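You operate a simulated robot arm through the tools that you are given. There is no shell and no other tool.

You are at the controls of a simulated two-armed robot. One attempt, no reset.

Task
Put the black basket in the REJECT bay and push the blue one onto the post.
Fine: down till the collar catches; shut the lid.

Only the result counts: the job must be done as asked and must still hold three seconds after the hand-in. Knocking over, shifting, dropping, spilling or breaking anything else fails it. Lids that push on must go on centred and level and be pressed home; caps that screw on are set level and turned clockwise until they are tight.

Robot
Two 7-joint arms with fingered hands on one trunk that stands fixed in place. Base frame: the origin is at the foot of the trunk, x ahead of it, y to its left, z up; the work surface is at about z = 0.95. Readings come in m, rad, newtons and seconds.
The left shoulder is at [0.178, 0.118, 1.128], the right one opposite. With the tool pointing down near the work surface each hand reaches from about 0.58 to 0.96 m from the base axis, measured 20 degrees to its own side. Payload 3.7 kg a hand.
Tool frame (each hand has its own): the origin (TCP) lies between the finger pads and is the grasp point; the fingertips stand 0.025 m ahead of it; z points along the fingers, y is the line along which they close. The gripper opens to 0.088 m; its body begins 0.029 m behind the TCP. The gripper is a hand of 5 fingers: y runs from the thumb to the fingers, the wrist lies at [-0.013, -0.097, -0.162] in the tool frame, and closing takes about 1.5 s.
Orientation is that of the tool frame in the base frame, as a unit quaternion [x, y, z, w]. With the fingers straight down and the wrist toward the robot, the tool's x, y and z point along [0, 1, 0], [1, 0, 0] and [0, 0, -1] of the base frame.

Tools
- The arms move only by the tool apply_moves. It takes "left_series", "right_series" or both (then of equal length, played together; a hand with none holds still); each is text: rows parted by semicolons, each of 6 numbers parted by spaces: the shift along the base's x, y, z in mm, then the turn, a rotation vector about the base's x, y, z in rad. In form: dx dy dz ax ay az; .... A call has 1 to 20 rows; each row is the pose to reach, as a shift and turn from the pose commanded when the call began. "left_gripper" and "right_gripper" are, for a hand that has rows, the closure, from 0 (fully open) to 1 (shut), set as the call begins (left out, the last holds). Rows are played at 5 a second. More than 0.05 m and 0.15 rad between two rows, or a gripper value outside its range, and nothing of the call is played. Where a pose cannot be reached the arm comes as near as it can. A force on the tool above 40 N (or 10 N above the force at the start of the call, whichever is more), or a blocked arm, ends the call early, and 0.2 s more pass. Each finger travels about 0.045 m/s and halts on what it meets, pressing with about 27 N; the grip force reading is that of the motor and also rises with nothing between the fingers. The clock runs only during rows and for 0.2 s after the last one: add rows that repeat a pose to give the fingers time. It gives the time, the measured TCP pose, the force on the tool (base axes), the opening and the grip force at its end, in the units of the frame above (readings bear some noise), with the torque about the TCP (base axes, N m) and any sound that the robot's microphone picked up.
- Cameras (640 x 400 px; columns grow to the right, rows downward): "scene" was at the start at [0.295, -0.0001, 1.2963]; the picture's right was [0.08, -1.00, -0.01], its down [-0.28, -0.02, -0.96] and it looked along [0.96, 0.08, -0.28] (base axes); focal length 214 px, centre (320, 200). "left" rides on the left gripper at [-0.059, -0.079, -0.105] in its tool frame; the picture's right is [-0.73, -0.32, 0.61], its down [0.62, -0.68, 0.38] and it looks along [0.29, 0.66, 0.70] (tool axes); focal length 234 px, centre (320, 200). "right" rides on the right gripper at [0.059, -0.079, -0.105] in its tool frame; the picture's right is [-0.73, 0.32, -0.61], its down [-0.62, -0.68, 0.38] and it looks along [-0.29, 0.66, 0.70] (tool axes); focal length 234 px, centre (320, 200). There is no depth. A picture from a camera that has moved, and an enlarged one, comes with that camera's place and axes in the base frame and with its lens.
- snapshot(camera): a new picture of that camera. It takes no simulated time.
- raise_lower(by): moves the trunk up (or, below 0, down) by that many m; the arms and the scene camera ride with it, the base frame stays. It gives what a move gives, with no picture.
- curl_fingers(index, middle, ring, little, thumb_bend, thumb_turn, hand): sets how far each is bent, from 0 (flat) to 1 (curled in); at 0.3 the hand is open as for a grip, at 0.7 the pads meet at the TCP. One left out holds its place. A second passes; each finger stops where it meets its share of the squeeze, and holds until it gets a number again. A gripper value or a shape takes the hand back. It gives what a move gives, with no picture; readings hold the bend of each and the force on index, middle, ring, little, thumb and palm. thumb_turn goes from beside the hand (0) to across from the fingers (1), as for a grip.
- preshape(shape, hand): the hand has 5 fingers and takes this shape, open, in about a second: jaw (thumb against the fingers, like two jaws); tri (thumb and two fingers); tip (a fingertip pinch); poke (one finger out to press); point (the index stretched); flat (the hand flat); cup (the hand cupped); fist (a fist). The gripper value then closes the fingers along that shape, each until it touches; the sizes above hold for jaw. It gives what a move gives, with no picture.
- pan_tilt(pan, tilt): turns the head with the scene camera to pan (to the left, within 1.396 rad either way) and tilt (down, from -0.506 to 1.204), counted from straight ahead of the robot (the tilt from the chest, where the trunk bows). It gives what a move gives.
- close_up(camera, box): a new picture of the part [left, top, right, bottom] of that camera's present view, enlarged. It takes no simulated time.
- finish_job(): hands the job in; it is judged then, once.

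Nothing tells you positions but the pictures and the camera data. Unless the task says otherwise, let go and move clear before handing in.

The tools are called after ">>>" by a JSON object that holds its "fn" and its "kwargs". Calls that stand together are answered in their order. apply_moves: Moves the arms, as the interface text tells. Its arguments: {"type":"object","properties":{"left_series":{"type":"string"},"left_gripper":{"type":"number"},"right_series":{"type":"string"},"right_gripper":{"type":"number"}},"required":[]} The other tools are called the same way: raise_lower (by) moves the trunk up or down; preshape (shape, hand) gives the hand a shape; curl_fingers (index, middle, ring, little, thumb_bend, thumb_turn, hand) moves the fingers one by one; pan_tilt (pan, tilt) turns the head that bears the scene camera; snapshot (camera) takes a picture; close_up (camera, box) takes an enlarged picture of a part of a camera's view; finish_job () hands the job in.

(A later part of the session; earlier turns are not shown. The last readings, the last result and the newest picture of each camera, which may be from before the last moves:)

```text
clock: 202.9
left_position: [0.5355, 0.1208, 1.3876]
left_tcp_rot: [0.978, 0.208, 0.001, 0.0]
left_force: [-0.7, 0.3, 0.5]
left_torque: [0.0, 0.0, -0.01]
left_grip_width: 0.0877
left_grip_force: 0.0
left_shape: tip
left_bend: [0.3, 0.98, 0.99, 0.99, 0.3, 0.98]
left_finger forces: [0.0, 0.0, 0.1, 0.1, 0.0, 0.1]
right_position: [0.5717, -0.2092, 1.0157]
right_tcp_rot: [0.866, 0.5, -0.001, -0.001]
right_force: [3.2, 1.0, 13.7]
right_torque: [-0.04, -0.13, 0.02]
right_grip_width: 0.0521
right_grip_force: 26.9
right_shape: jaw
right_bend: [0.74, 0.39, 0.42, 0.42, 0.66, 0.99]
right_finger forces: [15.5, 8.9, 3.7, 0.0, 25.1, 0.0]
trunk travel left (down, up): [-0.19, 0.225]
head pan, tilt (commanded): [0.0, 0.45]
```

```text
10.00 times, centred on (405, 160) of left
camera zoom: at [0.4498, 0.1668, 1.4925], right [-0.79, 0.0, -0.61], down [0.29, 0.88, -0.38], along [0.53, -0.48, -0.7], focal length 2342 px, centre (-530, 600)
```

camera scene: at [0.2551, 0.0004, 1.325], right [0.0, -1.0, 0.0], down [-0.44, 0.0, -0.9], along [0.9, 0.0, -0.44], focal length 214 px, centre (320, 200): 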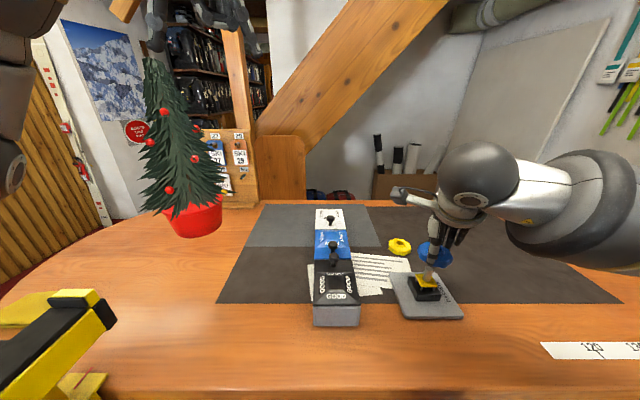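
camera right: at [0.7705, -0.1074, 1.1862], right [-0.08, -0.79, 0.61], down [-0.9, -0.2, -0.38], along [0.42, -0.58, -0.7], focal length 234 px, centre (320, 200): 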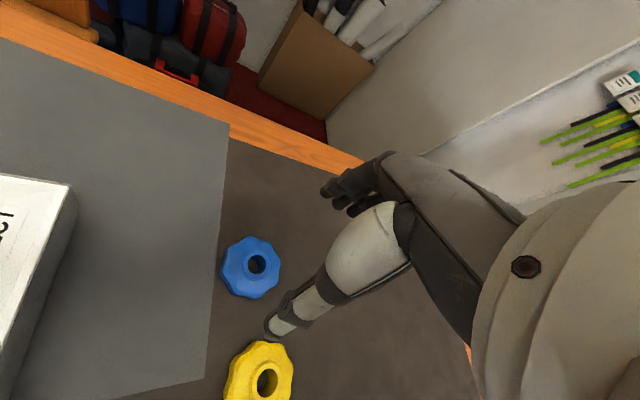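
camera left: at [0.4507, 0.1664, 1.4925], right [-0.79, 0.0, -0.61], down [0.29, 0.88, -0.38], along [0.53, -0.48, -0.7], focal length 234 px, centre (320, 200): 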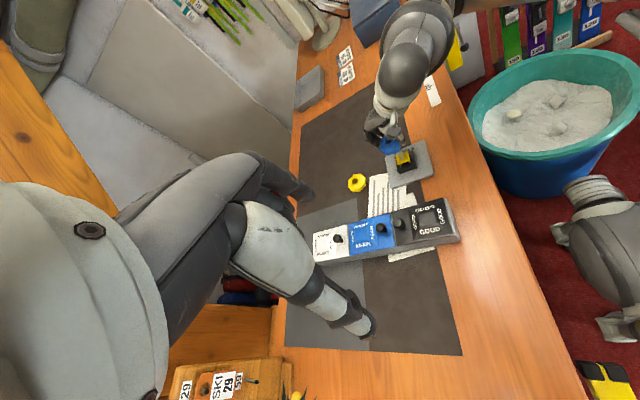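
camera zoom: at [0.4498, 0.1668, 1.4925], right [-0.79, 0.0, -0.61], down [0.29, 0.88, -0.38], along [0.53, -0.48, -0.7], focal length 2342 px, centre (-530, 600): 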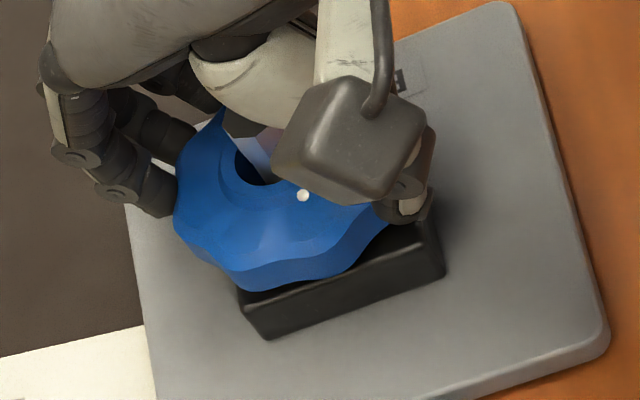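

It's still pushing back with about 14 N, so it hasn't caught yet. I'll press further, letting the force build toward the limit.

>>> {"fn": "apply_moves", "kwargs": {"right_series": "0 0 -2 0 0 0; 0 0 -4 0 0 0; 0 0 -5 0 0 0; 0 0 -6 0 0 0; 0 0 -7 0 0 0; 0 0 -8 0 0 0; 0 0 -9 0 0 0; 0 0 -10 0 0 0; 0 0 -10 0 0 0"}}

>>> {"fn": "close_up", "kwargs": {"camera": "scene", "box": [400, 230, 460, 310]}}

>>> {"fn": "close_up", "kwargs": {"camera": "right", "box": [200, 180, 340, 320]}}

```text
clock: 204.7
left_position: [0.5368, 0.12, 1.3863]
left_tcp_rot: [0.978, 0.209, 0.001, 0.0]
left_force: [0.5, -0.2, -0.9]
left_torque: [0.01, 0.01, 0.01]
left_grip_width: 0.0875
left_grip_force: 0.0
left_shape: tip
left_bend: [0.3, 0.98, 0.99, 0.99, 0.3, 0.98]
left_finger forces: [0.0, 0.0, 0.1, 0.0, 0.0, 0.0]
right_position: [0.5743, -0.2094, 1.0133]
right_tcp_rot: [0.866, 0.5, 0.009, 0.003]
right_force: [-5.4, -0.8, 24.0]
right_torque: [0.05, 0.23, -0.02]
right_grip_width: 0.0509
right_grip_force: 26.6
right_shape: jaw
right_bend: [0.74, 0.41, 0.43, 0.42, 0.66, 0.99]
right_finger forces: [13.1, 7.6, 4.4, 0.0, 28.0, 0.0]
trunk travel left (down, up): [-0.19, 0.225]
head pan, tilt (commanded): [0.0, 0.45]
stopped in row 8 (right hand): the force on the tool passed its limit at 40 N (the readings are from after the stop); the commanded pose is now the measured one
```

```text
5.00 times, centred on (430, 270) of scene
camera zoom: at [0.2538, 0.0009, 1.3249], right [0.0, -1.0, 0.0], down [-0.43, 0.0, -0.9], along [0.9, 0.0, -0.43], focal length 1072 px, centre (-230, -150)
```

zoom: 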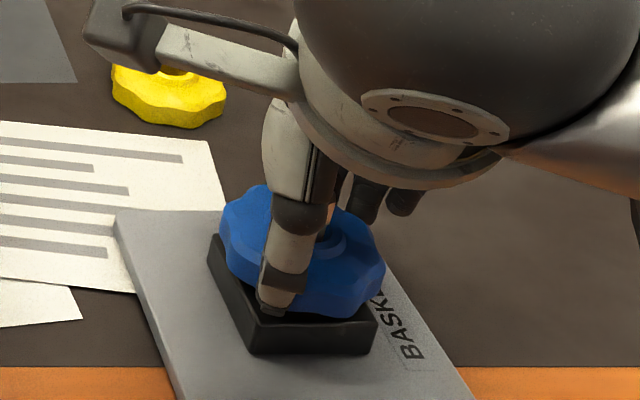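

```text
2.86 times, centred on (270, 250) of right
camera zoom: at [0.5328, -0.1183, 1.1177], right [-0.1, -0.79, 0.6], down [-0.89, -0.2, -0.4], along [0.44, -0.58, -0.69], focal length 669 px, centre (463, 57)
```

zoom: 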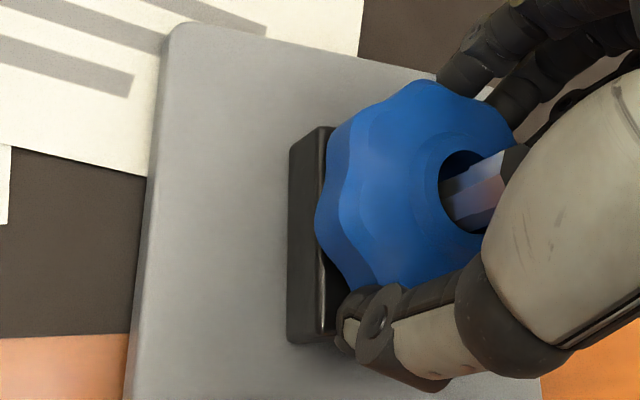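

No catch yet, and 40 N was reached. The pin tip may be touching the hand itself, so I'll look closely from the side.

>>> {"fn": "close_up", "kwargs": {"camera": "left", "box": [390, 140, 415, 165]}}

>>> {"fn": "close_up", "kwargs": {"camera": "right", "box": [280, 190, 340, 250]}}

>>> {"fn": "close_up", "kwargs": {"camera": "scene", "box": [412, 245, 442, 295]}}

```text
16.00 times, centred on (402, 152) of left
camera zoom: at [0.4496, 0.1668, 1.492], right [-0.79, 0.0, -0.61], down [0.29, 0.88, -0.38], along [0.53, -0.48, -0.7], focal length 3747 px, centre (-1000, 960)
```

zoom: 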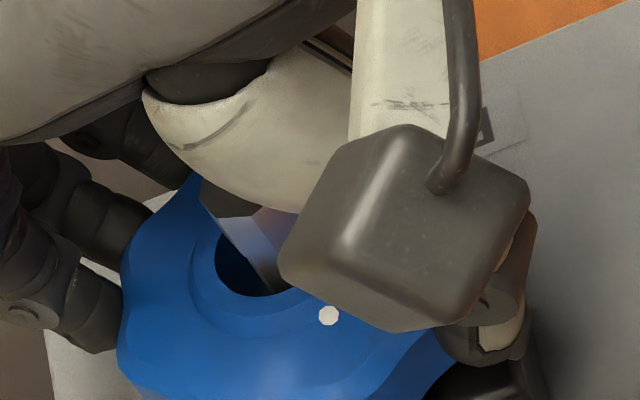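

```text
6.67 times, centred on (310, 220) of right
camera zoom: at [0.5328, -0.1183, 1.1177], right [-0.1, -0.79, 0.6], down [-0.89, -0.2, -0.4], along [0.44, -0.58, -0.69], focal length 1561 px, centre (387, 67)
```

zoom: 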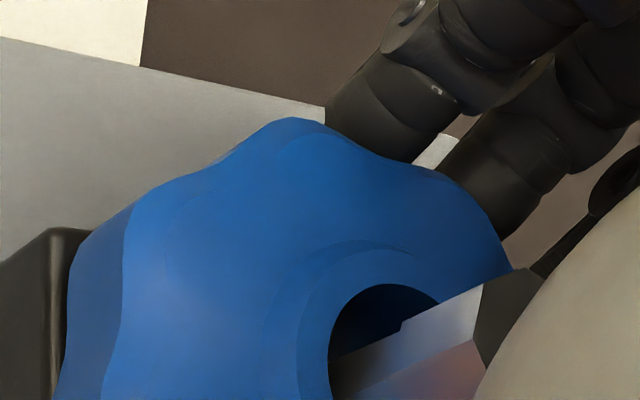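

```text
8.00 times, centred on (427, 270) of scene
camera zoom: at [0.2538, 0.0009, 1.3249], right [0.0, -1.0, 0.0], down [-0.43, 0.0, -0.9], along [0.9, 0.0, -0.43], focal length 1716 px, centre (-536, -360)
```

zoom: 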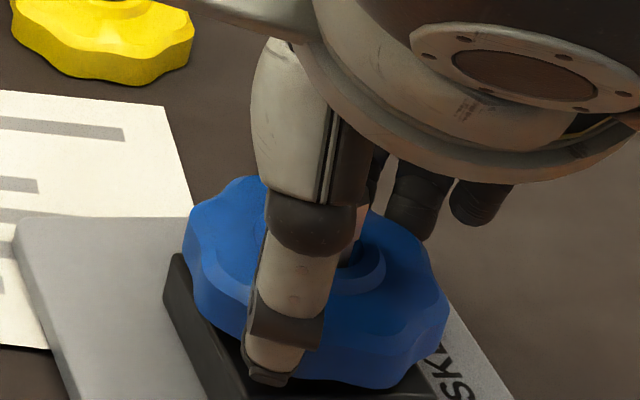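

I can see the pin tip has run up against the base of the thumb, which is what blocks the last few millimetres. I'll ease the spring up gently so nothing jumps, release, and press again with the fingertips on the rim beside the collar.

>>> {"fn": "apply_moves", "kwargs": {"right_series": "-1 0 2 0 0 0; -2 0 4 0 0 0; -2 0 6 0 0 0; -2 0 8 0 0 0; -2 0 10 0 0 0; -2 0 12 0 0 0; -2 0 12 0 0 0"}}

>>> {"fn": "close_up", "kwargs": {"camera": "scene", "box": [400, 230, 460, 310]}}

>>> {"fn": "close_up", "kwargs": {"camera": "left", "box": [380, 135, 420, 175]}}

```text
clock: 206.3
left_position: [0.5365, 0.1215, 1.3877]
left_tcp_rot: [0.978, 0.207, 0.002, 0.0]
left_force: [-0.1, -0.5, 0.3]
left_torque: [0.02, 0.0, -0.02]
left_grip_width: 0.0878
left_grip_force: 0.0
left_shape: tip
left_bend: [0.3, 0.98, 0.99, 0.99, 0.3, 0.98]
left_finger forces: [0.0, 0.0, 0.0, 0.1, 0.1, 0.0]
right_position: [0.5716, -0.2093, 1.0227]
right_tcp_rot: [0.866, 0.5, 0.004, 0.001]
right_force: [-1.4, 0.3, -0.8]
right_torque: [-0.01, 0.0, -0.02]
right_grip_width: 0.0512
right_grip_force: 27.1
right_shape: jaw
right_bend: [0.74, 0.4, 0.43, 0.42, 0.66, 0.99]
right_finger forces: [14.4, 7.5, 3.8, 0.1, 24.7, 0.0]
trunk travel left (down, up): [-0.19, 0.225]
head pan, tilt (commanded): [0.0, 0.45]
```

```text
5.00 times, centred on (430, 270) of scene
camera zoom: at [0.2552, 0.0003, 1.325], right [0.0, -1.0, 0.0], down [-0.44, 0.0, -0.9], along [0.9, 0.0, -0.44], focal length 1072 px, centre (-230, -150)
```

zoom: 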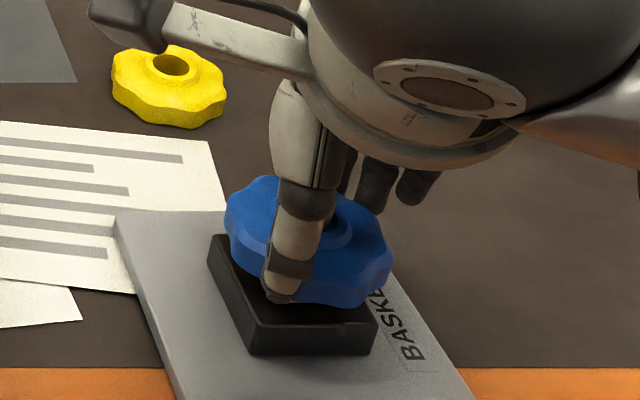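

```text
10.00 times, centred on (400, 155) of left
camera zoom: at [0.4508, 0.1662, 1.4923], right [-0.79, 0.0, -0.61], down [0.29, 0.88, -0.38], along [0.53, -0.48, -0.7], focal length 2342 px, centre (-480, 650)
```

zoom: 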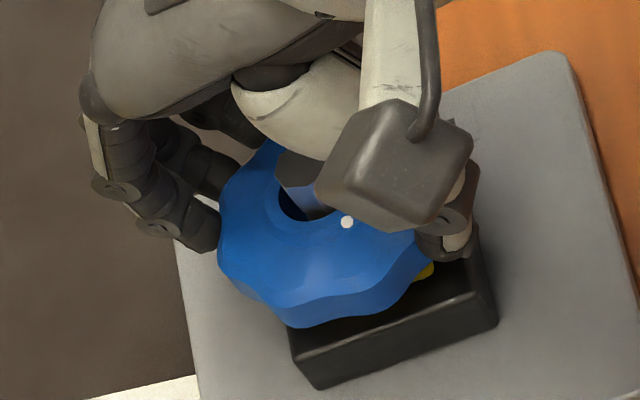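

The spring is relaxed (no force) and the basket sits on the seat around the pin. Releasing it now.

>>> {"fn": "apply_moves", "kwargs": {"right_series": "0 0 0 0 0 0; 0 0 0 0 0 0; 0 0 0 0 0 0; 0 0 0 0 0 0; 0 0 0 0 0 0; 0 0 0 0 0 0; 0 0 0 0 0 0", "right_gripper": 0.0}}

>>> {"fn": "close_up", "kwargs": {"camera": "scene", "box": [400, 230, 460, 310]}}

>>> {"fn": "close_up", "kwargs": {"camera": "left", "box": [380, 135, 420, 175]}}

```text
clock: 207.9
left_position: [0.5361, 0.12, 1.3886]
left_tcp_rot: [0.978, 0.209, 0.001, 0.0]
left_force: [0.2, 0.0, 0.6]
left_torque: [0.03, -0.02, 0.0]
left_grip_width: 0.0877
left_grip_force: 0.0
left_shape: tip
left_bend: [0.3, 0.98, 0.99, 0.99, 0.3, 0.98]
left_finger forces: [0.0, 0.0, 0.1, 0.0, 0.0, 0.1]
right_position: [0.5722, -0.2096, 1.0228]
right_tcp_rot: [0.866, 0.5, 0.006, 0.001]
right_force: [0.3, 0.2, 0.4]
right_torque: [0.01, 0.01, -0.01]
right_grip_width: 0.0876
right_grip_force: 0.1
right_shape: jaw
right_bend: [0.3, 0.3, 0.3, 0.3, 0.3, 0.98]
right_finger forces: [0.0, 0.1, 0.0, 0.0, 0.0, 0.1]
trunk travel left (down, up): [-0.19, 0.225]
head pan, tilt (commanded): [0.0, 0.45]
```

```text
5.00 times, centred on (430, 270) of scene
camera zoom: at [0.2551, 0.0003, 1.325], right [0.0, -1.0, 0.0], down [-0.44, 0.0, -0.9], along [0.9, 0.0, -0.44], focal length 1072 px, centre (-230, -150)
```

zoom: 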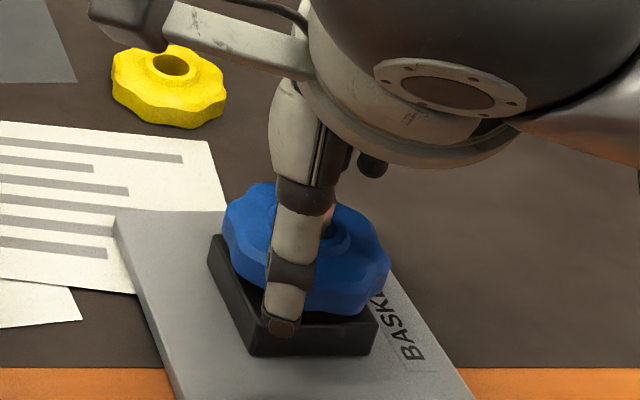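

```text
10.00 times, centred on (400, 155) of left
camera zoom: at [0.4507, 0.1662, 1.4924], right [-0.79, 0.0, -0.61], down [0.29, 0.88, -0.38], along [0.53, -0.48, -0.7], focal length 2342 px, centre (-480, 650)
```

zoom: 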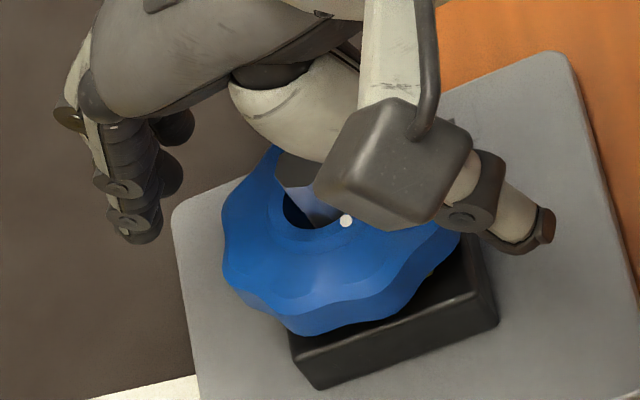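

The basket stays on the pin. Raising the hand straight up and changing to the fingertip shape.

>>> {"fn": "apply_moves", "kwargs": {"right_series": "0 0 8 0 0 0; 0 0 16 0 0 0; 0 0 26 0 0 0; 0 0 38 0 0 0; 0 0 50 0 0 0; 0 0 62 0 0 0; 0 0 75 0 0 0; 0 0 75 0 0 0"}}

>>> {"fn": "preshape", "kwargs": {"shape": "tip", "hand": "right"}}

>>> {"fn": "close_up", "kwargs": {"camera": "scene", "box": [390, 220, 460, 310]}}

>>> {"fn": "close_up", "kwargs": {"camera": "left", "box": [375, 130, 425, 180]}}

>>> {"fn": "snapshot", "kwargs": {"camera": "right"}}

```text
clock: 209.7
left_position: [0.5359, 0.1189, 1.3873]
left_tcp_rot: [0.978, 0.208, 0.0, 0.0]
left_force: [-0.2, 0.2, 0.0]
left_torque: [0.0, -0.01, -0.02]
left_grip_width: 0.0876
left_grip_force: 0.1
left_shape: tip
left_bend: [0.3, 0.98, 0.99, 0.99, 0.3, 0.98]
left_finger forces: [0.0, 0.1, 0.1, 0.0, 0.0, 0.0]
right_position: [0.5707, -0.2089, 1.0975]
right_tcp_rot: [0.867, 0.499, 0.006, 0.001]
right_force: [0.5, -0.3, -0.1]
right_torque: [0.01, -0.01, -0.01]
right_grip_width: 0.0875
right_grip_force: 0.0
right_shape: jaw
right_bend: [0.3, 0.3, 0.3, 0.3, 0.3, 0.98]
right_finger forces: [0.0, 0.0, 0.1, 0.0, 0.1, 0.0]
trunk travel left (down, up): [-0.19, 0.225]
head pan, tilt (commanded): [0.0, 0.45]
```

```text
clock: 210.6
left_position: [0.537, 0.1192, 1.386]
left_tcp_rot: [0.978, 0.208, 0.0, 0.001]
left_force: [0.5, 0.4, 0.3]
left_torque: [-0.02, -0.02, 0.02]
left_grip_width: 0.0877
left_grip_force: 0.1
left_shape: tip
left_bend: [0.3, 0.98, 0.99, 0.99, 0.3, 0.98]
left_finger forces: [0.0, 0.0, 0.0, 0.0, 0.1, 0.1]
right_position: [0.5717, -0.2096, 1.097]
right_tcp_rot: [0.866, 0.499, 0.005, 0.001]
right_force: [0.1, 0.0, -0.5]
right_torque: [0.01, 0.0, 0.0]
right_grip_width: 0.0877
right_grip_force: 0.0
right_shape: tip
right_bend: [0.3, 0.98, 0.99, 0.99, 0.3, 0.98]
right_finger forces: [0.0, 0.0, 0.0, 0.0, 0.1, 0.0]
trunk travel left (down, up): [-0.19, 0.225]
head pan, tilt (commanded): [0.0, 0.45]
```

```text
4.44 times, centred on (425, 265) of scene
camera zoom: at [0.2551, 0.0004, 1.325], right [0.0, -1.0, 0.0], down [-0.44, 0.0, -0.9], along [0.9, 0.0, -0.44], focal length 953 px, centre (-147, -89)
```

zoom: 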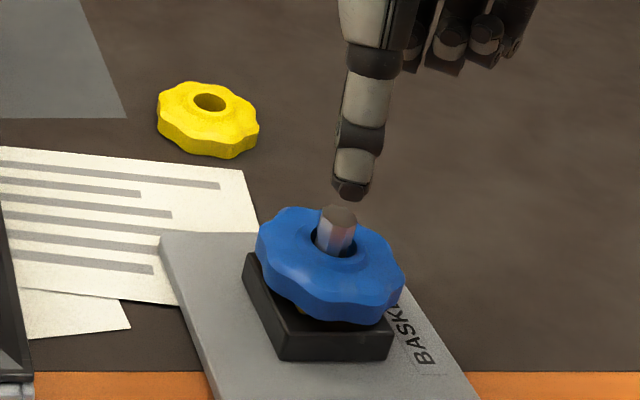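

```text
8.00 times, centred on (400, 155) of left
camera zoom: at [0.4507, 0.1662, 1.4924], right [-0.79, 0.0, -0.61], down [0.29, 0.88, -0.38], along [0.53, -0.48, -0.7], focal length 1873 px, centre (-320, 560)
```

zoom: 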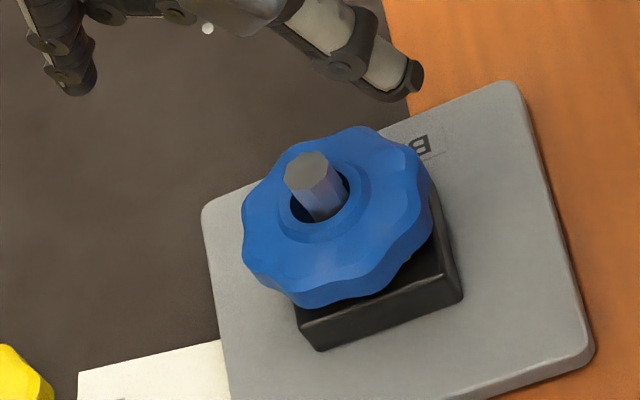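

```text
taken
camera right: at [0.5316, -0.119, 1.2013], right [-0.09, -0.79, 0.6], down [-0.9, -0.2, -0.39], along [0.43, -0.58, -0.69], focal length 234 px, centre (320, 200)
```

right: 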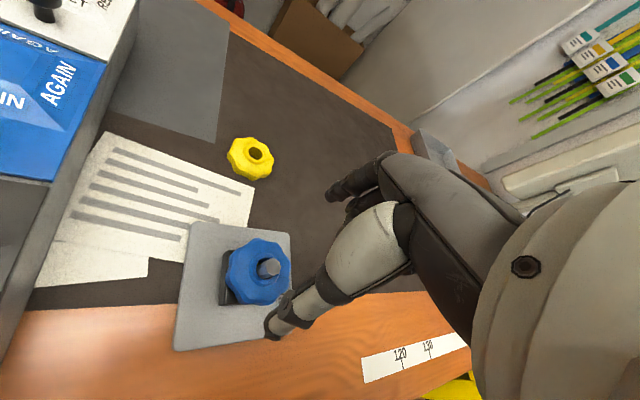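

>>> {"fn": "close_up", "kwargs": {"camera": "scene", "box": [400, 255, 445, 300]}}

>>> {"fn": "close_up", "kwargs": {"camera": "left", "box": [388, 143, 418, 175]}}

>>> {"fn": "close_up", "kwargs": {"camera": "right", "box": [200, 215, 310, 325]}}

```text
8.89 times, centred on (422, 278) of scene
camera zoom: at [0.2551, 0.0004, 1.325], right [0.0, -1.0, 0.0], down [-0.44, 0.0, -0.9], along [0.9, 0.0, -0.44], focal length 1906 px, centre (-591, -489)
```

zoom: 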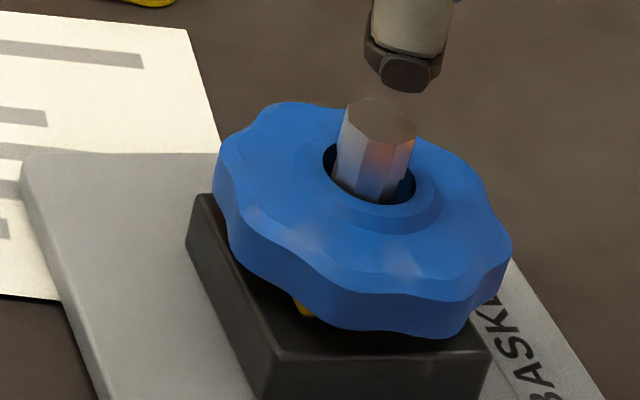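

```text
12.50 times, centred on (403, 159) of left
camera zoom: at [0.4507, 0.1662, 1.4924], right [-0.79, 0.0, -0.61], down [0.29, 0.88, -0.38], along [0.53, -0.48, -0.7], focal length 2927 px, centre (-718, 712)
```

zoom: 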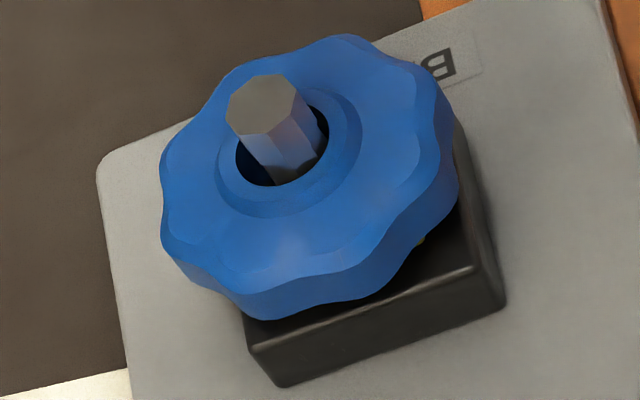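

```text
3.64 times, centred on (255, 270) of right
camera zoom: at [0.5316, -0.119, 1.2013], right [-0.09, -0.79, 0.6], down [-0.9, -0.2, -0.39], along [0.43, -0.58, -0.69], focal length 852 px, centre (556, -54)
```

zoom: 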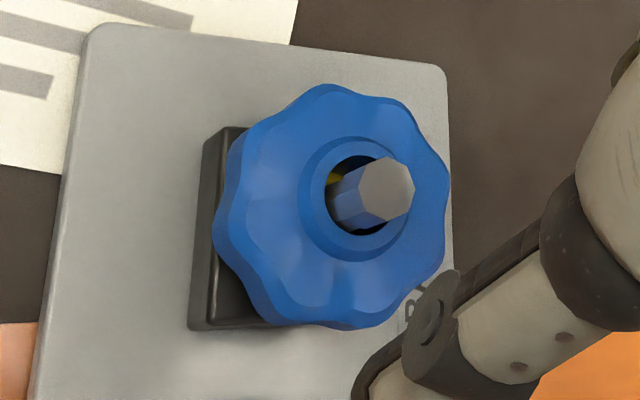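

The basket is on the pin but sits a few millimetres higher than the black one did. I'll wait a moment and compare, to see whether the seat is moving.

>>> {"fn": "apply_moves", "kwargs": {"right_series": "0 0 0 0 0 0; 0 0 0 0 0 0; 0 0 0 0 0 0; 0 0 0 0 0 0; 0 0 0 0 0 0; 0 0 0 0 0 0; 0 0 0 0 0 0; 0 0 0 0 0 0; 0 0 0 0 0 0; 0 0 0 0 0 0"}}

>>> {"fn": "close_up", "kwargs": {"camera": "scene", "box": [400, 255, 445, 300]}}

>>> {"fn": "close_up", "kwargs": {"camera": "left", "box": [395, 155, 415, 175]}}

>>> {"fn": "close_up", "kwargs": {"camera": "right", "box": [240, 235, 290, 285]}}

```text
clock: 212.8
left_position: [0.5376, 0.1194, 1.3881]
left_tcp_rot: [0.978, 0.208, 0.001, 0.0]
left_force: [0.5, -0.4, -0.5]
left_torque: [0.0, 0.01, -0.01]
left_grip_width: 0.0878
left_grip_force: 0.1
left_shape: tip
left_bend: [0.3, 0.98, 0.99, 0.99, 0.3, 0.98]
left_finger forces: [0.0, 0.1, 0.1, 0.1, 0.1, 0.0]
right_position: [0.5709, -0.2095, 1.0977]
right_tcp_rot: [0.867, 0.499, 0.005, 0.001]
right_force: [0.6, 0.2, 1.2]
right_torque: [0.0, 0.02, -0.02]
right_grip_width: 0.0877
right_grip_force: 0.1
right_shape: tip
right_bend: [0.3, 0.98, 0.99, 0.99, 0.3, 0.98]
right_finger forces: [0.0, 0.0, 0.1, 0.1, 0.1, 0.1]
trunk travel left (down, up): [-0.19, 0.225]
head pan, tilt (commanded): [0.0, 0.45]
```

```text
8.89 times, centred on (422, 278) of scene
camera zoom: at [0.2551, 0.0003, 1.325], right [0.0, -1.0, 0.0], down [-0.44, 0.0, -0.9], along [0.9, 0.0, -0.44], focal length 1906 px, centre (-591, -489)
```

zoom: 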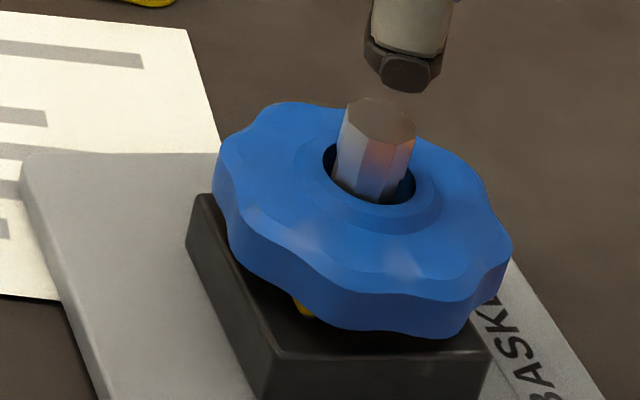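

```text
16.00 times, centred on (405, 165) of left
camera zoom: at [0.4507, 0.1662, 1.4924], right [-0.79, 0.0, -0.61], down [0.29, 0.88, -0.38], along [0.53, -0.48, -0.7], focal length 3747 px, centre (-1040, 760)
```

zoom: 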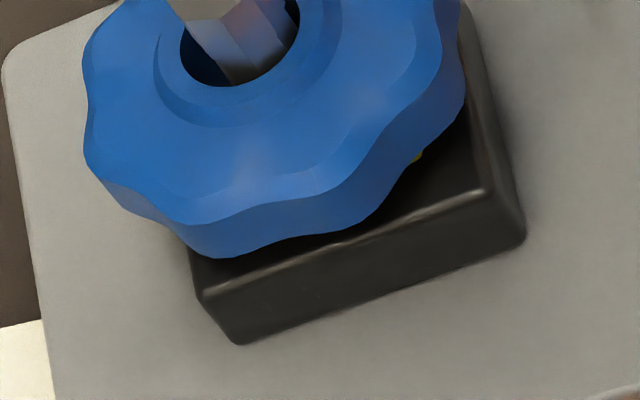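

```text
8.00 times, centred on (265, 260) of right
camera zoom: at [0.5316, -0.119, 1.2013], right [-0.09, -0.79, 0.6], down [-0.9, -0.2, -0.39], along [0.43, -0.58, -0.69], focal length 1873 px, centre (760, -280)
```

zoom: 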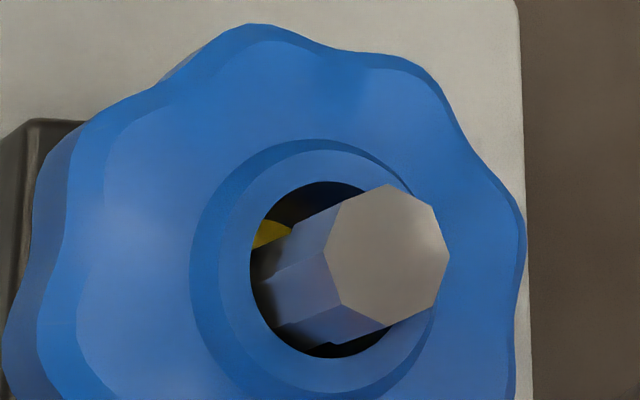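

Nothing is moving. I'll set the thumb and index about 44 mm apart so they straddle the pin and land on the rim beside the collar, centred over the pin.

>>> {"fn": "apply_moves", "kwargs": {"right_series": "-1.5 0 0 0 0 0; -2.8 0.2 0 0 0 0; -2.8 0.2 0 0 0 0; -2.8 0.2 0 0 0 0; -2.8 0.2 0 0 0 0; -2.8 0.2 0 0 0 0", "right_gripper": 0.5}}

>>> {"fn": "close_up", "kwargs": {"camera": "scene", "box": [390, 220, 460, 310]}}

>>> {"fn": "close_up", "kwargs": {"camera": "left", "box": [375, 130, 425, 180]}}

>>> {"fn": "close_up", "kwargs": {"camera": "right", "box": [200, 180, 360, 340]}}

```text
clock: 214.2
left_position: [0.5357, 0.119, 1.3874]
left_tcp_rot: [0.978, 0.208, 0.0, 0.0]
left_force: [0.0, 0.4, 0.0]
left_torque: [-0.02, -0.01, 0.03]
left_grip_width: 0.0877
left_grip_force: 0.0
left_shape: tip
left_bend: [0.3, 0.98, 0.99, 0.99, 0.3, 0.98]
left_finger forces: [0.0, 0.0, 0.0, 0.1, 0.0, 0.1]
right_position: [0.5695, -0.2095, 1.0975]
right_tcp_rot: [0.866, 0.5, 0.005, 0.001]
right_force: [-0.3, -0.2, 0.9]
right_torque: [0.0, -0.01, 0.01]
right_grip_width: 0.0447
right_grip_force: 0.0
right_shape: tip
right_bend: [0.73, 0.98, 0.99, 0.99, 0.69, 1.0]
right_finger forces: [0.0, 0.0, 0.1, 0.0, 0.0, 0.1]
trunk travel left (down, up): [-0.19, 0.225]
head pan, tilt (commanded): [0.0, 0.45]
```

```text
4.44 times, centred on (425, 265) of scene
camera zoom: at [0.2551, 0.0003, 1.325], right [0.0, -1.0, 0.0], down [-0.44, 0.0, -0.9], along [0.9, 0.0, -0.44], focal length 953 px, centre (-147, -89)
```

zoom: 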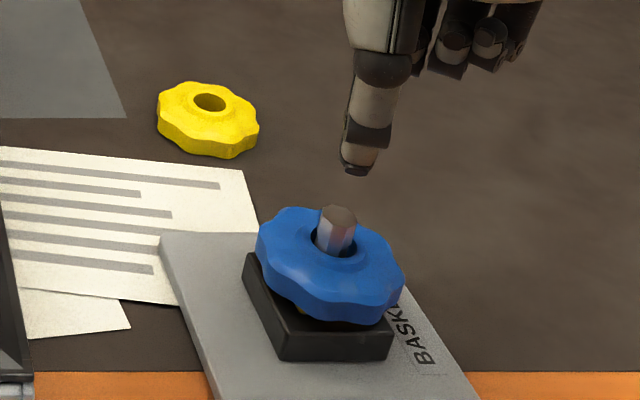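

```text
8.00 times, centred on (400, 155) of left
camera zoom: at [0.4507, 0.1662, 1.4924], right [-0.79, 0.0, -0.61], down [0.29, 0.88, -0.38], along [0.53, -0.48, -0.7], focal length 1873 px, centre (-320, 560)
```

zoom: 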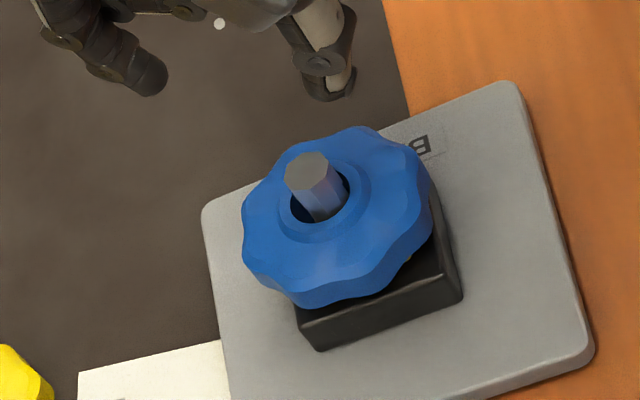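

```text
2.50 times, centred on (280, 260) of right
camera zoom: at [0.5291, -0.1187, 1.2014], right [-0.09, -0.79, 0.6], down [-0.9, -0.2, -0.39], along [0.43, -0.58, -0.69], focal length 585 px, centre (420, 50)
```

zoom: 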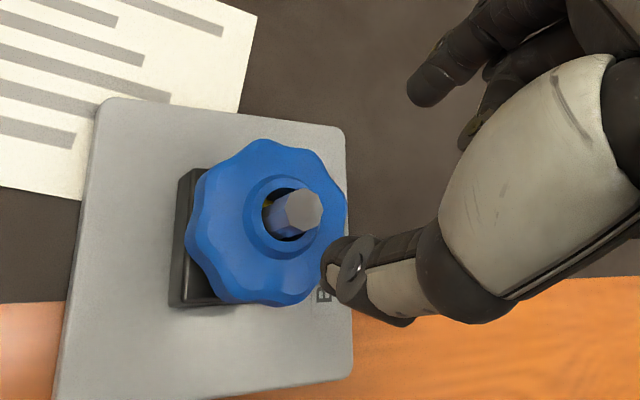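

At this setting the tips are about 29 mm from the pin axis, right at the rim's edge. I'll bring them in a little so they land between collar and edge, then check again.

>>> {"fn": "apply_moves", "kwargs": {"right_series": "-1.4 0.4 -10 0 0 0; -1.4 0.4 -20 0 0 0; -1.4 0.4 -30 0 0 0; -1.4 0.4 -40 0 0 0; -1.4 0.4 -50 0 0 0; -1.4 0.4 -50 0 0 0; -1.4 0.4 -50 0 0 0", "right_gripper": 0.64}}

>>> {"fn": "close_up", "kwargs": {"camera": "scene", "box": [395, 235, 455, 305]}}

>>> {"fn": "close_up", "kwargs": {"camera": "left", "box": [378, 133, 422, 177]}}

>>> {"fn": "close_up", "kwargs": {"camera": "right", "box": [200, 180, 360, 340]}}

```text
clock: 215.8
left_position: [0.5367, 0.1195, 1.3877]
left_tcp_rot: [0.978, 0.208, 0.001, 0.0]
left_force: [0.3, 0.0, 0.2]
left_torque: [-0.02, 0.0, -0.01]
left_grip_width: 0.0879
left_grip_force: 0.0
left_shape: tip
left_bend: [0.3, 0.98, 0.99, 0.99, 0.3, 0.98]
left_finger forces: [0.0, 0.1, 0.0, 0.0, 0.1, 0.0]
right_position: [0.5682, -0.2085, 1.0468]
right_tcp_rot: [0.866, 0.499, 0.006, 0.0]
right_force: [-0.1, -0.2, -0.2]
right_torque: [-0.03, 0.01, 0.01]
right_grip_width: 0.0324
right_grip_force: 0.0
right_shape: tip
right_bend: [0.73, 0.98, 0.99, 0.99, 0.73, 1.0]
right_finger forces: [0.0, 0.0, 0.1, 0.0, 0.0, 0.0]
trunk travel left (down, up): [-0.19, 0.225]
head pan, tilt (commanded): [0.0, 0.45]
```

```text
5.71 times, centred on (425, 270) of scene
camera zoom: at [0.2551, 0.0003, 1.325], right [0.0, -1.0, 0.0], down [-0.44, 0.0, -0.9], along [0.9, 0.0, -0.44], focal length 1226 px, centre (-280, -200)
```

zoom: 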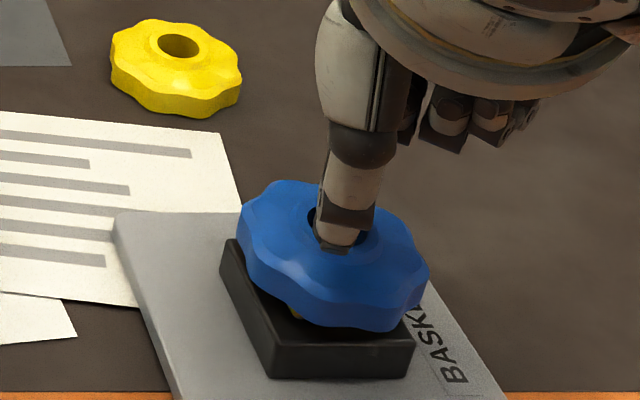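

```text
9.09 times, centred on (400, 155) of left
camera zoom: at [0.4507, 0.1662, 1.4924], right [-0.79, 0.0, -0.61], down [0.29, 0.88, -0.38], along [0.53, -0.48, -0.7], focal length 2129 px, centre (-407, 609)
```

zoom: 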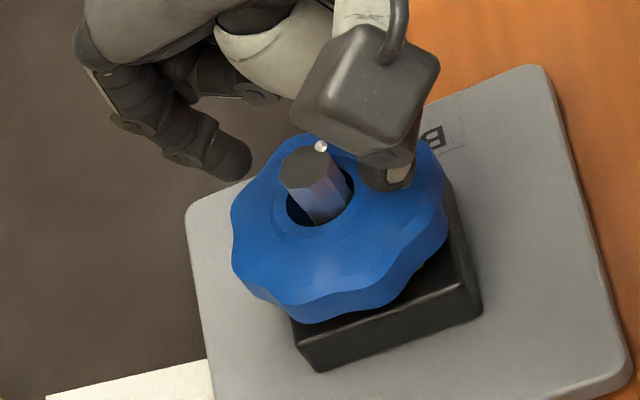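

```text
2.50 times, centred on (280, 260) of right
camera zoom: at [0.527, -0.1184, 1.1514], right [-0.09, -0.79, 0.6], down [-0.9, -0.2, -0.39], along [0.43, -0.58, -0.69], focal length 585 px, centre (420, 50)
```

zoom: 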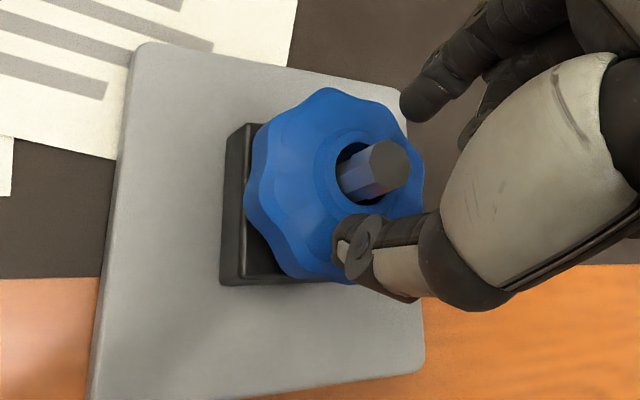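

The tips are now about 22 mm from the axis on both sides, right over the rim. Lowering to touch.

>>> {"fn": "apply_moves", "kwargs": {"right_series": "0 0 -5 0 0 0; 0 0 -9 0 0 0; 0 0 -12 0 0 0; 0 0 -14 0 0 0; 0 0 -16 0 0 0; 0 0 -17 0 0 0; 0 0 -17 0 0 0"}}

>>> {"fn": "close_up", "kwargs": {"camera": "scene", "box": [395, 235, 455, 305]}}

>>> {"fn": "close_up", "kwargs": {"camera": "left", "box": [378, 133, 422, 177]}}

```text
clock: 217.4
left_position: [0.5372, 0.1195, 1.3869]
left_tcp_rot: [0.978, 0.208, 0.001, 0.001]
left_force: [0.1, 0.6, 0.2]
left_torque: [-0.01, 0.01, -0.02]
left_grip_width: 0.0876
left_grip_force: 0.0
left_shape: tip
left_bend: [0.3, 0.98, 0.99, 0.99, 0.3, 0.98]
left_finger forces: [0.1, 0.0, 0.1, 0.0, 0.0, 0.0]
right_position: [0.5666, -0.2081, 1.0305]
right_tcp_rot: [0.867, 0.499, 0.005, 0.002]
right_force: [0.4, 0.5, 3.4]
right_torque: [-0.03, -0.05, 0.0]
right_grip_width: 0.0325
right_grip_force: 0.0
right_shape: tip
right_bend: [0.73, 0.98, 0.99, 0.99, 0.73, 1.0]
right_finger forces: [3.3, 0.0, 0.0, 0.0, 0.0, 0.0]
trunk travel left (down, up): [-0.19, 0.225]
head pan, tilt (commanded): [0.0, 0.45]
```

```text
5.71 times, centred on (425, 270) of scene
camera zoom: at [0.2548, 0.0005, 1.3251], right [0.0, -1.0, 0.0], down [-0.44, 0.0, -0.9], along [0.9, 0.0, -0.44], focal length 1226 px, centre (-280, -200)
```

zoom: 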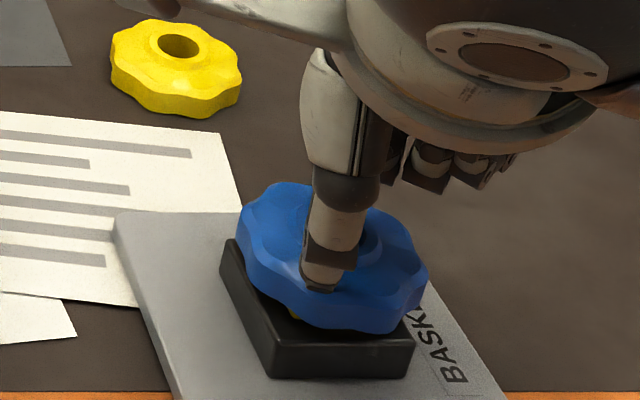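

```text
9.09 times, centred on (400, 155) of left
camera zoom: at [0.4504, 0.1663, 1.4926], right [-0.79, 0.0, -0.61], down [0.29, 0.88, -0.38], along [0.53, -0.48, -0.7], focal length 2129 px, centre (-407, 609)
```

zoom: 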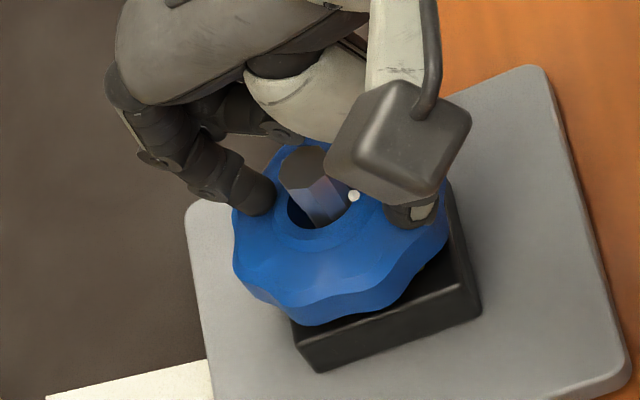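

First contact: the index touches, the thumb not quite. Pressing on in small steps.

>>> {"fn": "apply_moves", "kwargs": {"right_series": "0 0 -1 0 0 0; 0 0 -2 0 0 0; 0 0 -3 0 0 0; 0 0 -4 0 0 0; 0 0 -4 0 0 0"}}

>>> {"fn": "close_up", "kwargs": {"camera": "scene", "box": [395, 235, 455, 305]}}

>>> {"fn": "close_up", "kwargs": {"camera": "left", "box": [378, 133, 422, 177]}}

```text
clock: 218.6
left_position: [0.536, 0.1209, 1.3886]
left_tcp_rot: [0.978, 0.208, 0.001, 0.0]
left_force: [0.0, -0.4, -0.7]
left_torque: [0.01, -0.03, 0.0]
left_grip_width: 0.088
left_grip_force: 0.0
left_shape: tip
left_bend: [0.3, 0.98, 0.99, 0.99, 0.3, 0.98]
left_finger forces: [0.1, 0.0, 0.0, 0.0, 0.0, 0.0]
right_position: [0.5678, -0.2082, 1.0291]
right_tcp_rot: [0.866, 0.499, 0.008, 0.001]
right_force: [2.5, 1.0, 17.3]
right_torque: [-0.2, -0.4, 0.05]
right_grip_width: 0.0342
right_grip_force: 0.0
right_shape: tip
right_bend: [0.74, 0.98, 0.99, 0.99, 0.73, 1.0]
right_finger forces: [16.8, 0.0, 0.1, 0.0, 0.0, 0.0]
trunk travel left (down, up): [-0.19, 0.225]
head pan, tilt (commanded): [0.0, 0.45]
```

```text
5.71 times, centred on (425, 270) of scene
camera zoom: at [0.2537, 0.001, 1.3255], right [0.0, -1.0, 0.0], down [-0.43, 0.0, -0.9], along [0.9, 0.0, -0.43], focal length 1226 px, centre (-280, -200)
```

zoom: 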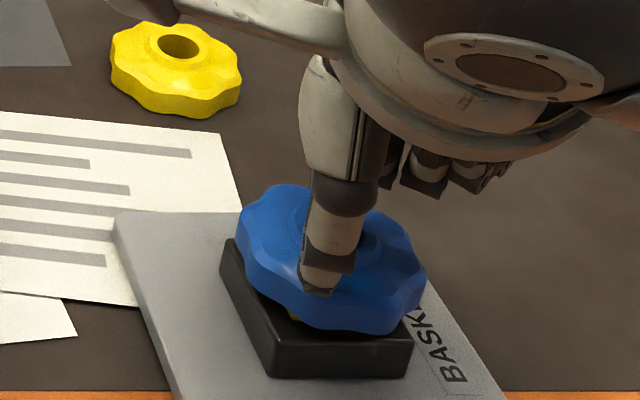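

```text
9.09 times, centred on (400, 155) of left
camera zoom: at [0.4489, 0.167, 1.4932], right [-0.79, 0.0, -0.61], down [0.29, 0.88, -0.38], along [0.53, -0.48, -0.69], focal length 2129 px, centre (-407, 609)
```

zoom: 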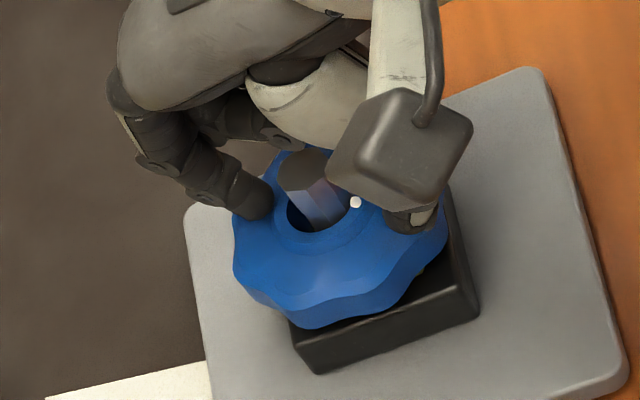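

Only the index is carrying load; the thumb tip rides slightly higher. I'll lift a little, tilt the hand to lower the thumb side, and press again evenly.

>>> {"fn": "apply_moves", "kwargs": {"right_series": "0 0 3 0 0 0; 0 0 6 0 0 0; -1 0.6 6 -0.025 -0.043 0; -2.1 1.2 6 -0.05 -0.087 0; -2.1 1.2 6 -0.05 -0.087 0; -2.1 1.2 4 -0.05 -0.087 0; -2.1 1.2 2 -0.05 -0.087 0; -2.1 1.2 2 -0.05 -0.087 0"}}

>>> {"fn": "close_up", "kwargs": {"camera": "scene", "box": [395, 235, 455, 305]}}

>>> {"fn": "close_up", "kwargs": {"camera": "left", "box": [378, 133, 422, 177]}}

```text
clock: 220.4
left_position: [0.536, 0.1191, 1.3867]
left_tcp_rot: [0.978, 0.207, 0.001, 0.0]
left_force: [-0.4, 0.0, 0.1]
left_torque: [-0.02, 0.01, 0.04]
left_grip_width: 0.0877
left_grip_force: 0.1
left_shape: tip
left_bend: [0.3, 0.98, 0.99, 0.99, 0.3, 0.98]
left_finger forces: [0.1, 0.0, 0.0, 0.0, 0.1, 0.0]
right_position: [0.5661, -0.2072, 1.0304]
right_tcp_rot: [0.865, 0.499, 0.032, 0.044]
right_force: [0.0, 0.4, 3.6]
right_torque: [0.03, 0.11, 0.03]
right_grip_width: 0.0322
right_grip_force: 0.2
right_shape: tip
right_bend: [0.73, 0.98, 0.99, 0.99, 0.73, 1.0]
right_finger forces: [0.4, 0.1, 0.0, 0.1, 3.0, 0.1]
trunk travel left (down, up): [-0.19, 0.225]
head pan, tilt (commanded): [0.0, 0.45]
```

```text
5.71 times, centred on (425, 270) of scene
camera zoom: at [0.2548, 0.0005, 1.3251], right [0.0, -1.0, 0.0], down [-0.43, 0.0, -0.9], along [0.9, 0.0, -0.43], focal length 1226 px, centre (-280, -200)
```

zoom: 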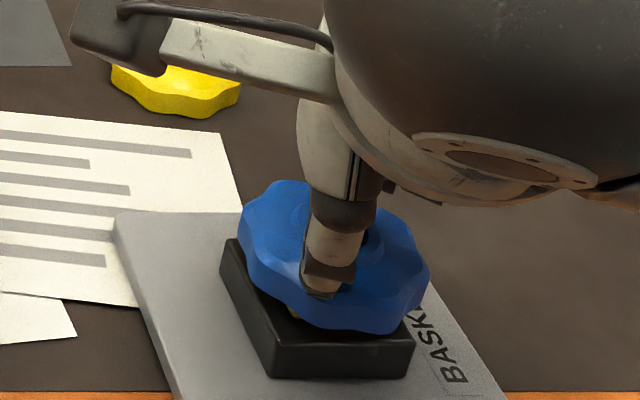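

```text
9.09 times, centred on (400, 155) of left
camera zoom: at [0.4503, 0.1664, 1.4926], right [-0.79, 0.0, -0.61], down [0.29, 0.88, -0.38], along [0.53, -0.48, -0.7], focal length 2129 px, centre (-407, 609)
```

zoom: 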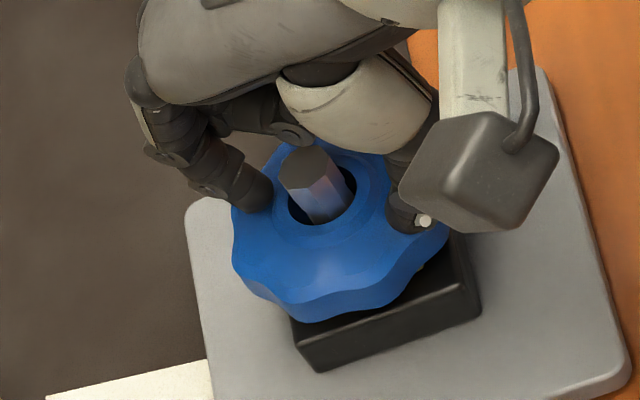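

Now both tips are touching. Pressing down evenly, in 1 mm steps.

>>> {"fn": "apply_moves", "kwargs": {"right_series": "0 0 -1 0 0 0; 0 0 -2 0 0 0; 0 0 -3 0 0 0; 0 0 -4 0 0 0; 0 0 -5 0 0 0; 0 0 -6 0 0 0; 0 0 -6 0 0 0"}}

>>> {"fn": "close_up", "kwargs": {"camera": "scene", "box": [395, 235, 455, 305]}}

>>> {"fn": "close_up", "kwargs": {"camera": "left", "box": [378, 133, 422, 177]}}

```text
clock: 222.0
left_position: [0.5327, 0.1204, 1.3893]
left_tcp_rot: [0.978, 0.209, 0.003, 0.001]
left_force: [0.0, 0.0, -0.1]
left_torque: [0.03, 0.02, 0.04]
left_grip_width: 0.0878
left_grip_force: 0.0
left_shape: tip
left_bend: [0.3, 0.98, 0.99, 0.99, 0.3, 0.98]
left_finger forces: [0.0, 0.1, 0.0, 0.0, 0.1, 0.2]
right_position: [0.565, -0.2064, 1.0274]
right_tcp_rot: [0.865, 0.499, 0.036, 0.046]
right_force: [-1.6, 3.8, 35.4]
right_torque: [0.01, -0.19, 0.05]
right_grip_width: 0.0243
right_grip_force: 27.0
right_shape: tip
right_bend: [0.74, 1.0, 1.0, 1.0, 0.85, 1.0]
right_finger forces: [42.6, 0.1, 0.0, 0.1, 40.3, 0.1]
trunk travel left (down, up): [-0.19, 0.225]
head pan, tilt (commanded): [0.0, 0.45]
```

```text
5.71 times, centred on (425, 270) of scene
camera zoom: at [0.2516, 0.0019, 1.3261], right [0.0, -1.0, 0.0], down [-0.43, 0.0, -0.9], along [0.9, 0.0, -0.43], focal length 1226 px, centre (-280, -200)
```

zoom: 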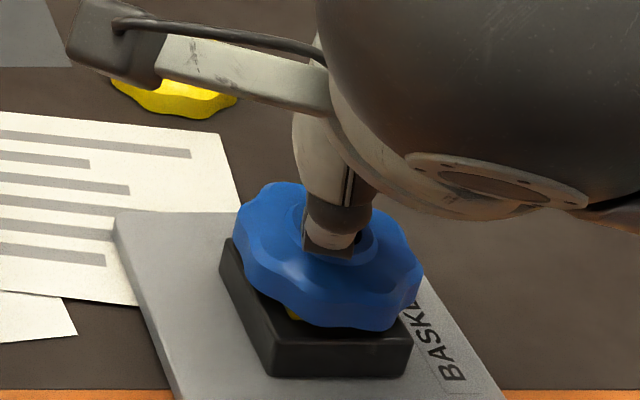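

```text
9.09 times, centred on (400, 155) of left
camera zoom: at [0.4464, 0.1679, 1.4941], right [-0.79, 0.0, -0.61], down [0.29, 0.88, -0.38], along [0.54, -0.48, -0.69], focal length 2129 px, centre (-407, 609)
```

zoom: 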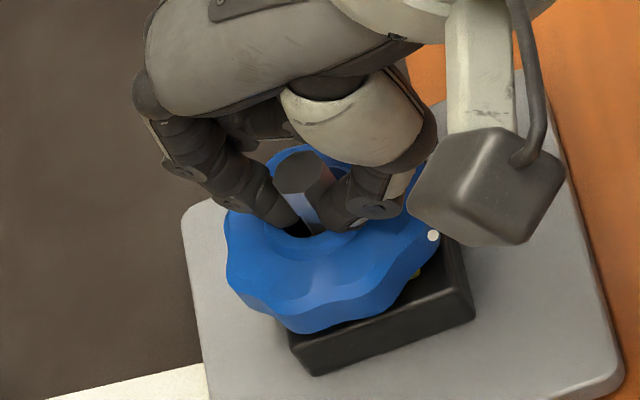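

The tips have slid in against the pin and are pressing on the collar with 35 N; the basket isn't sinking further. I'll open the fingers slightly, then let the load off slowly and see where the basket stays.

>>> {"fn": "apply_moves", "kwargs": {"right_series": "0 0 0 0 0 0; 0 0 0 0 0 0; 0 0 0 0 0 0; 0 0 1 0 0 0; 0 0 2 0 0 0; 0 0 3 0 0 0; 0 0 4 0 0 0; 0 0 5 0 0 0; 0 0 6 0 0 0; 0 0 8 0 0 0; 0 0 10 0 0 0", "right_gripper": 0.45}}

>>> {"fn": "close_up", "kwargs": {"camera": "scene", "box": [395, 235, 455, 305]}}

>>> {"fn": "close_up", "kwargs": {"camera": "left", "box": [378, 133, 422, 177]}}

```text
clock: 224.4
left_position: [0.5364, 0.1195, 1.3857]
left_tcp_rot: [0.978, 0.208, -0.001, 0.0]
left_force: [-0.6, 0.7, -0.3]
left_torque: [0.01, -0.02, 0.01]
left_grip_width: 0.0876
left_grip_force: 0.1
left_shape: tip
left_bend: [0.3, 0.98, 0.99, 0.99, 0.3, 0.98]
left_finger forces: [0.0, 0.0, 0.0, 0.0, 0.0, 0.1]
right_position: [0.5659, -0.2069, 1.0304]
right_tcp_rot: [0.865, 0.5, 0.03, 0.043]
right_force: [-0.2, 0.1, 0.2]
right_torque: [-0.03, 0.0, 0.03]
right_grip_width: 0.0479
right_grip_force: 0.0
right_shape: tip
right_bend: [0.32, 0.98, 0.99, 0.99, 0.67, 1.0]
right_finger forces: [0.1, 0.0, 0.0, 0.0, 0.0, 0.1]
trunk travel left (down, up): [-0.19, 0.225]
head pan, tilt (commanded): [0.0, 0.45]
```

```text
5.71 times, centred on (425, 270) of scene
camera zoom: at [0.2553, 0.0004, 1.3247], right [0.0, -1.0, 0.0], down [-0.44, 0.0, -0.9], along [0.9, 0.0, -0.44], focal length 1226 px, centre (-280, -200)
```

zoom: 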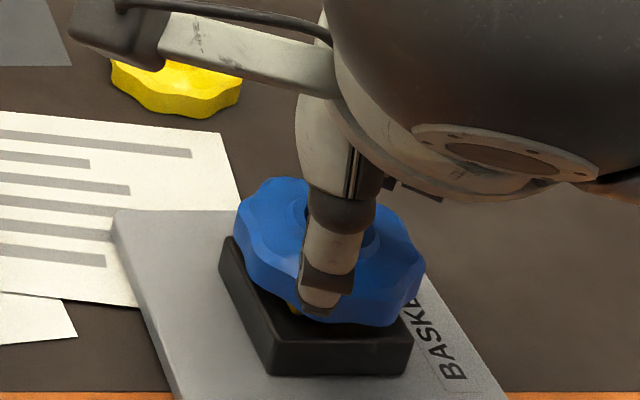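

```text
9.09 times, centred on (400, 155) of left
camera zoom: at [0.4511, 0.1662, 1.4919], right [-0.79, 0.0, -0.61], down [0.29, 0.88, -0.38], along [0.53, -0.48, -0.7], focal length 2129 px, centre (-407, 609)
```

zoom: 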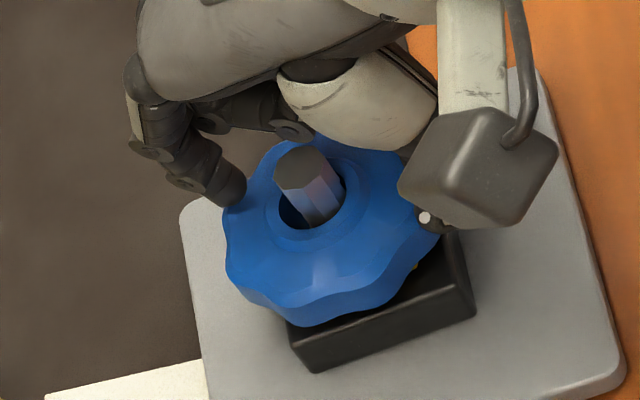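

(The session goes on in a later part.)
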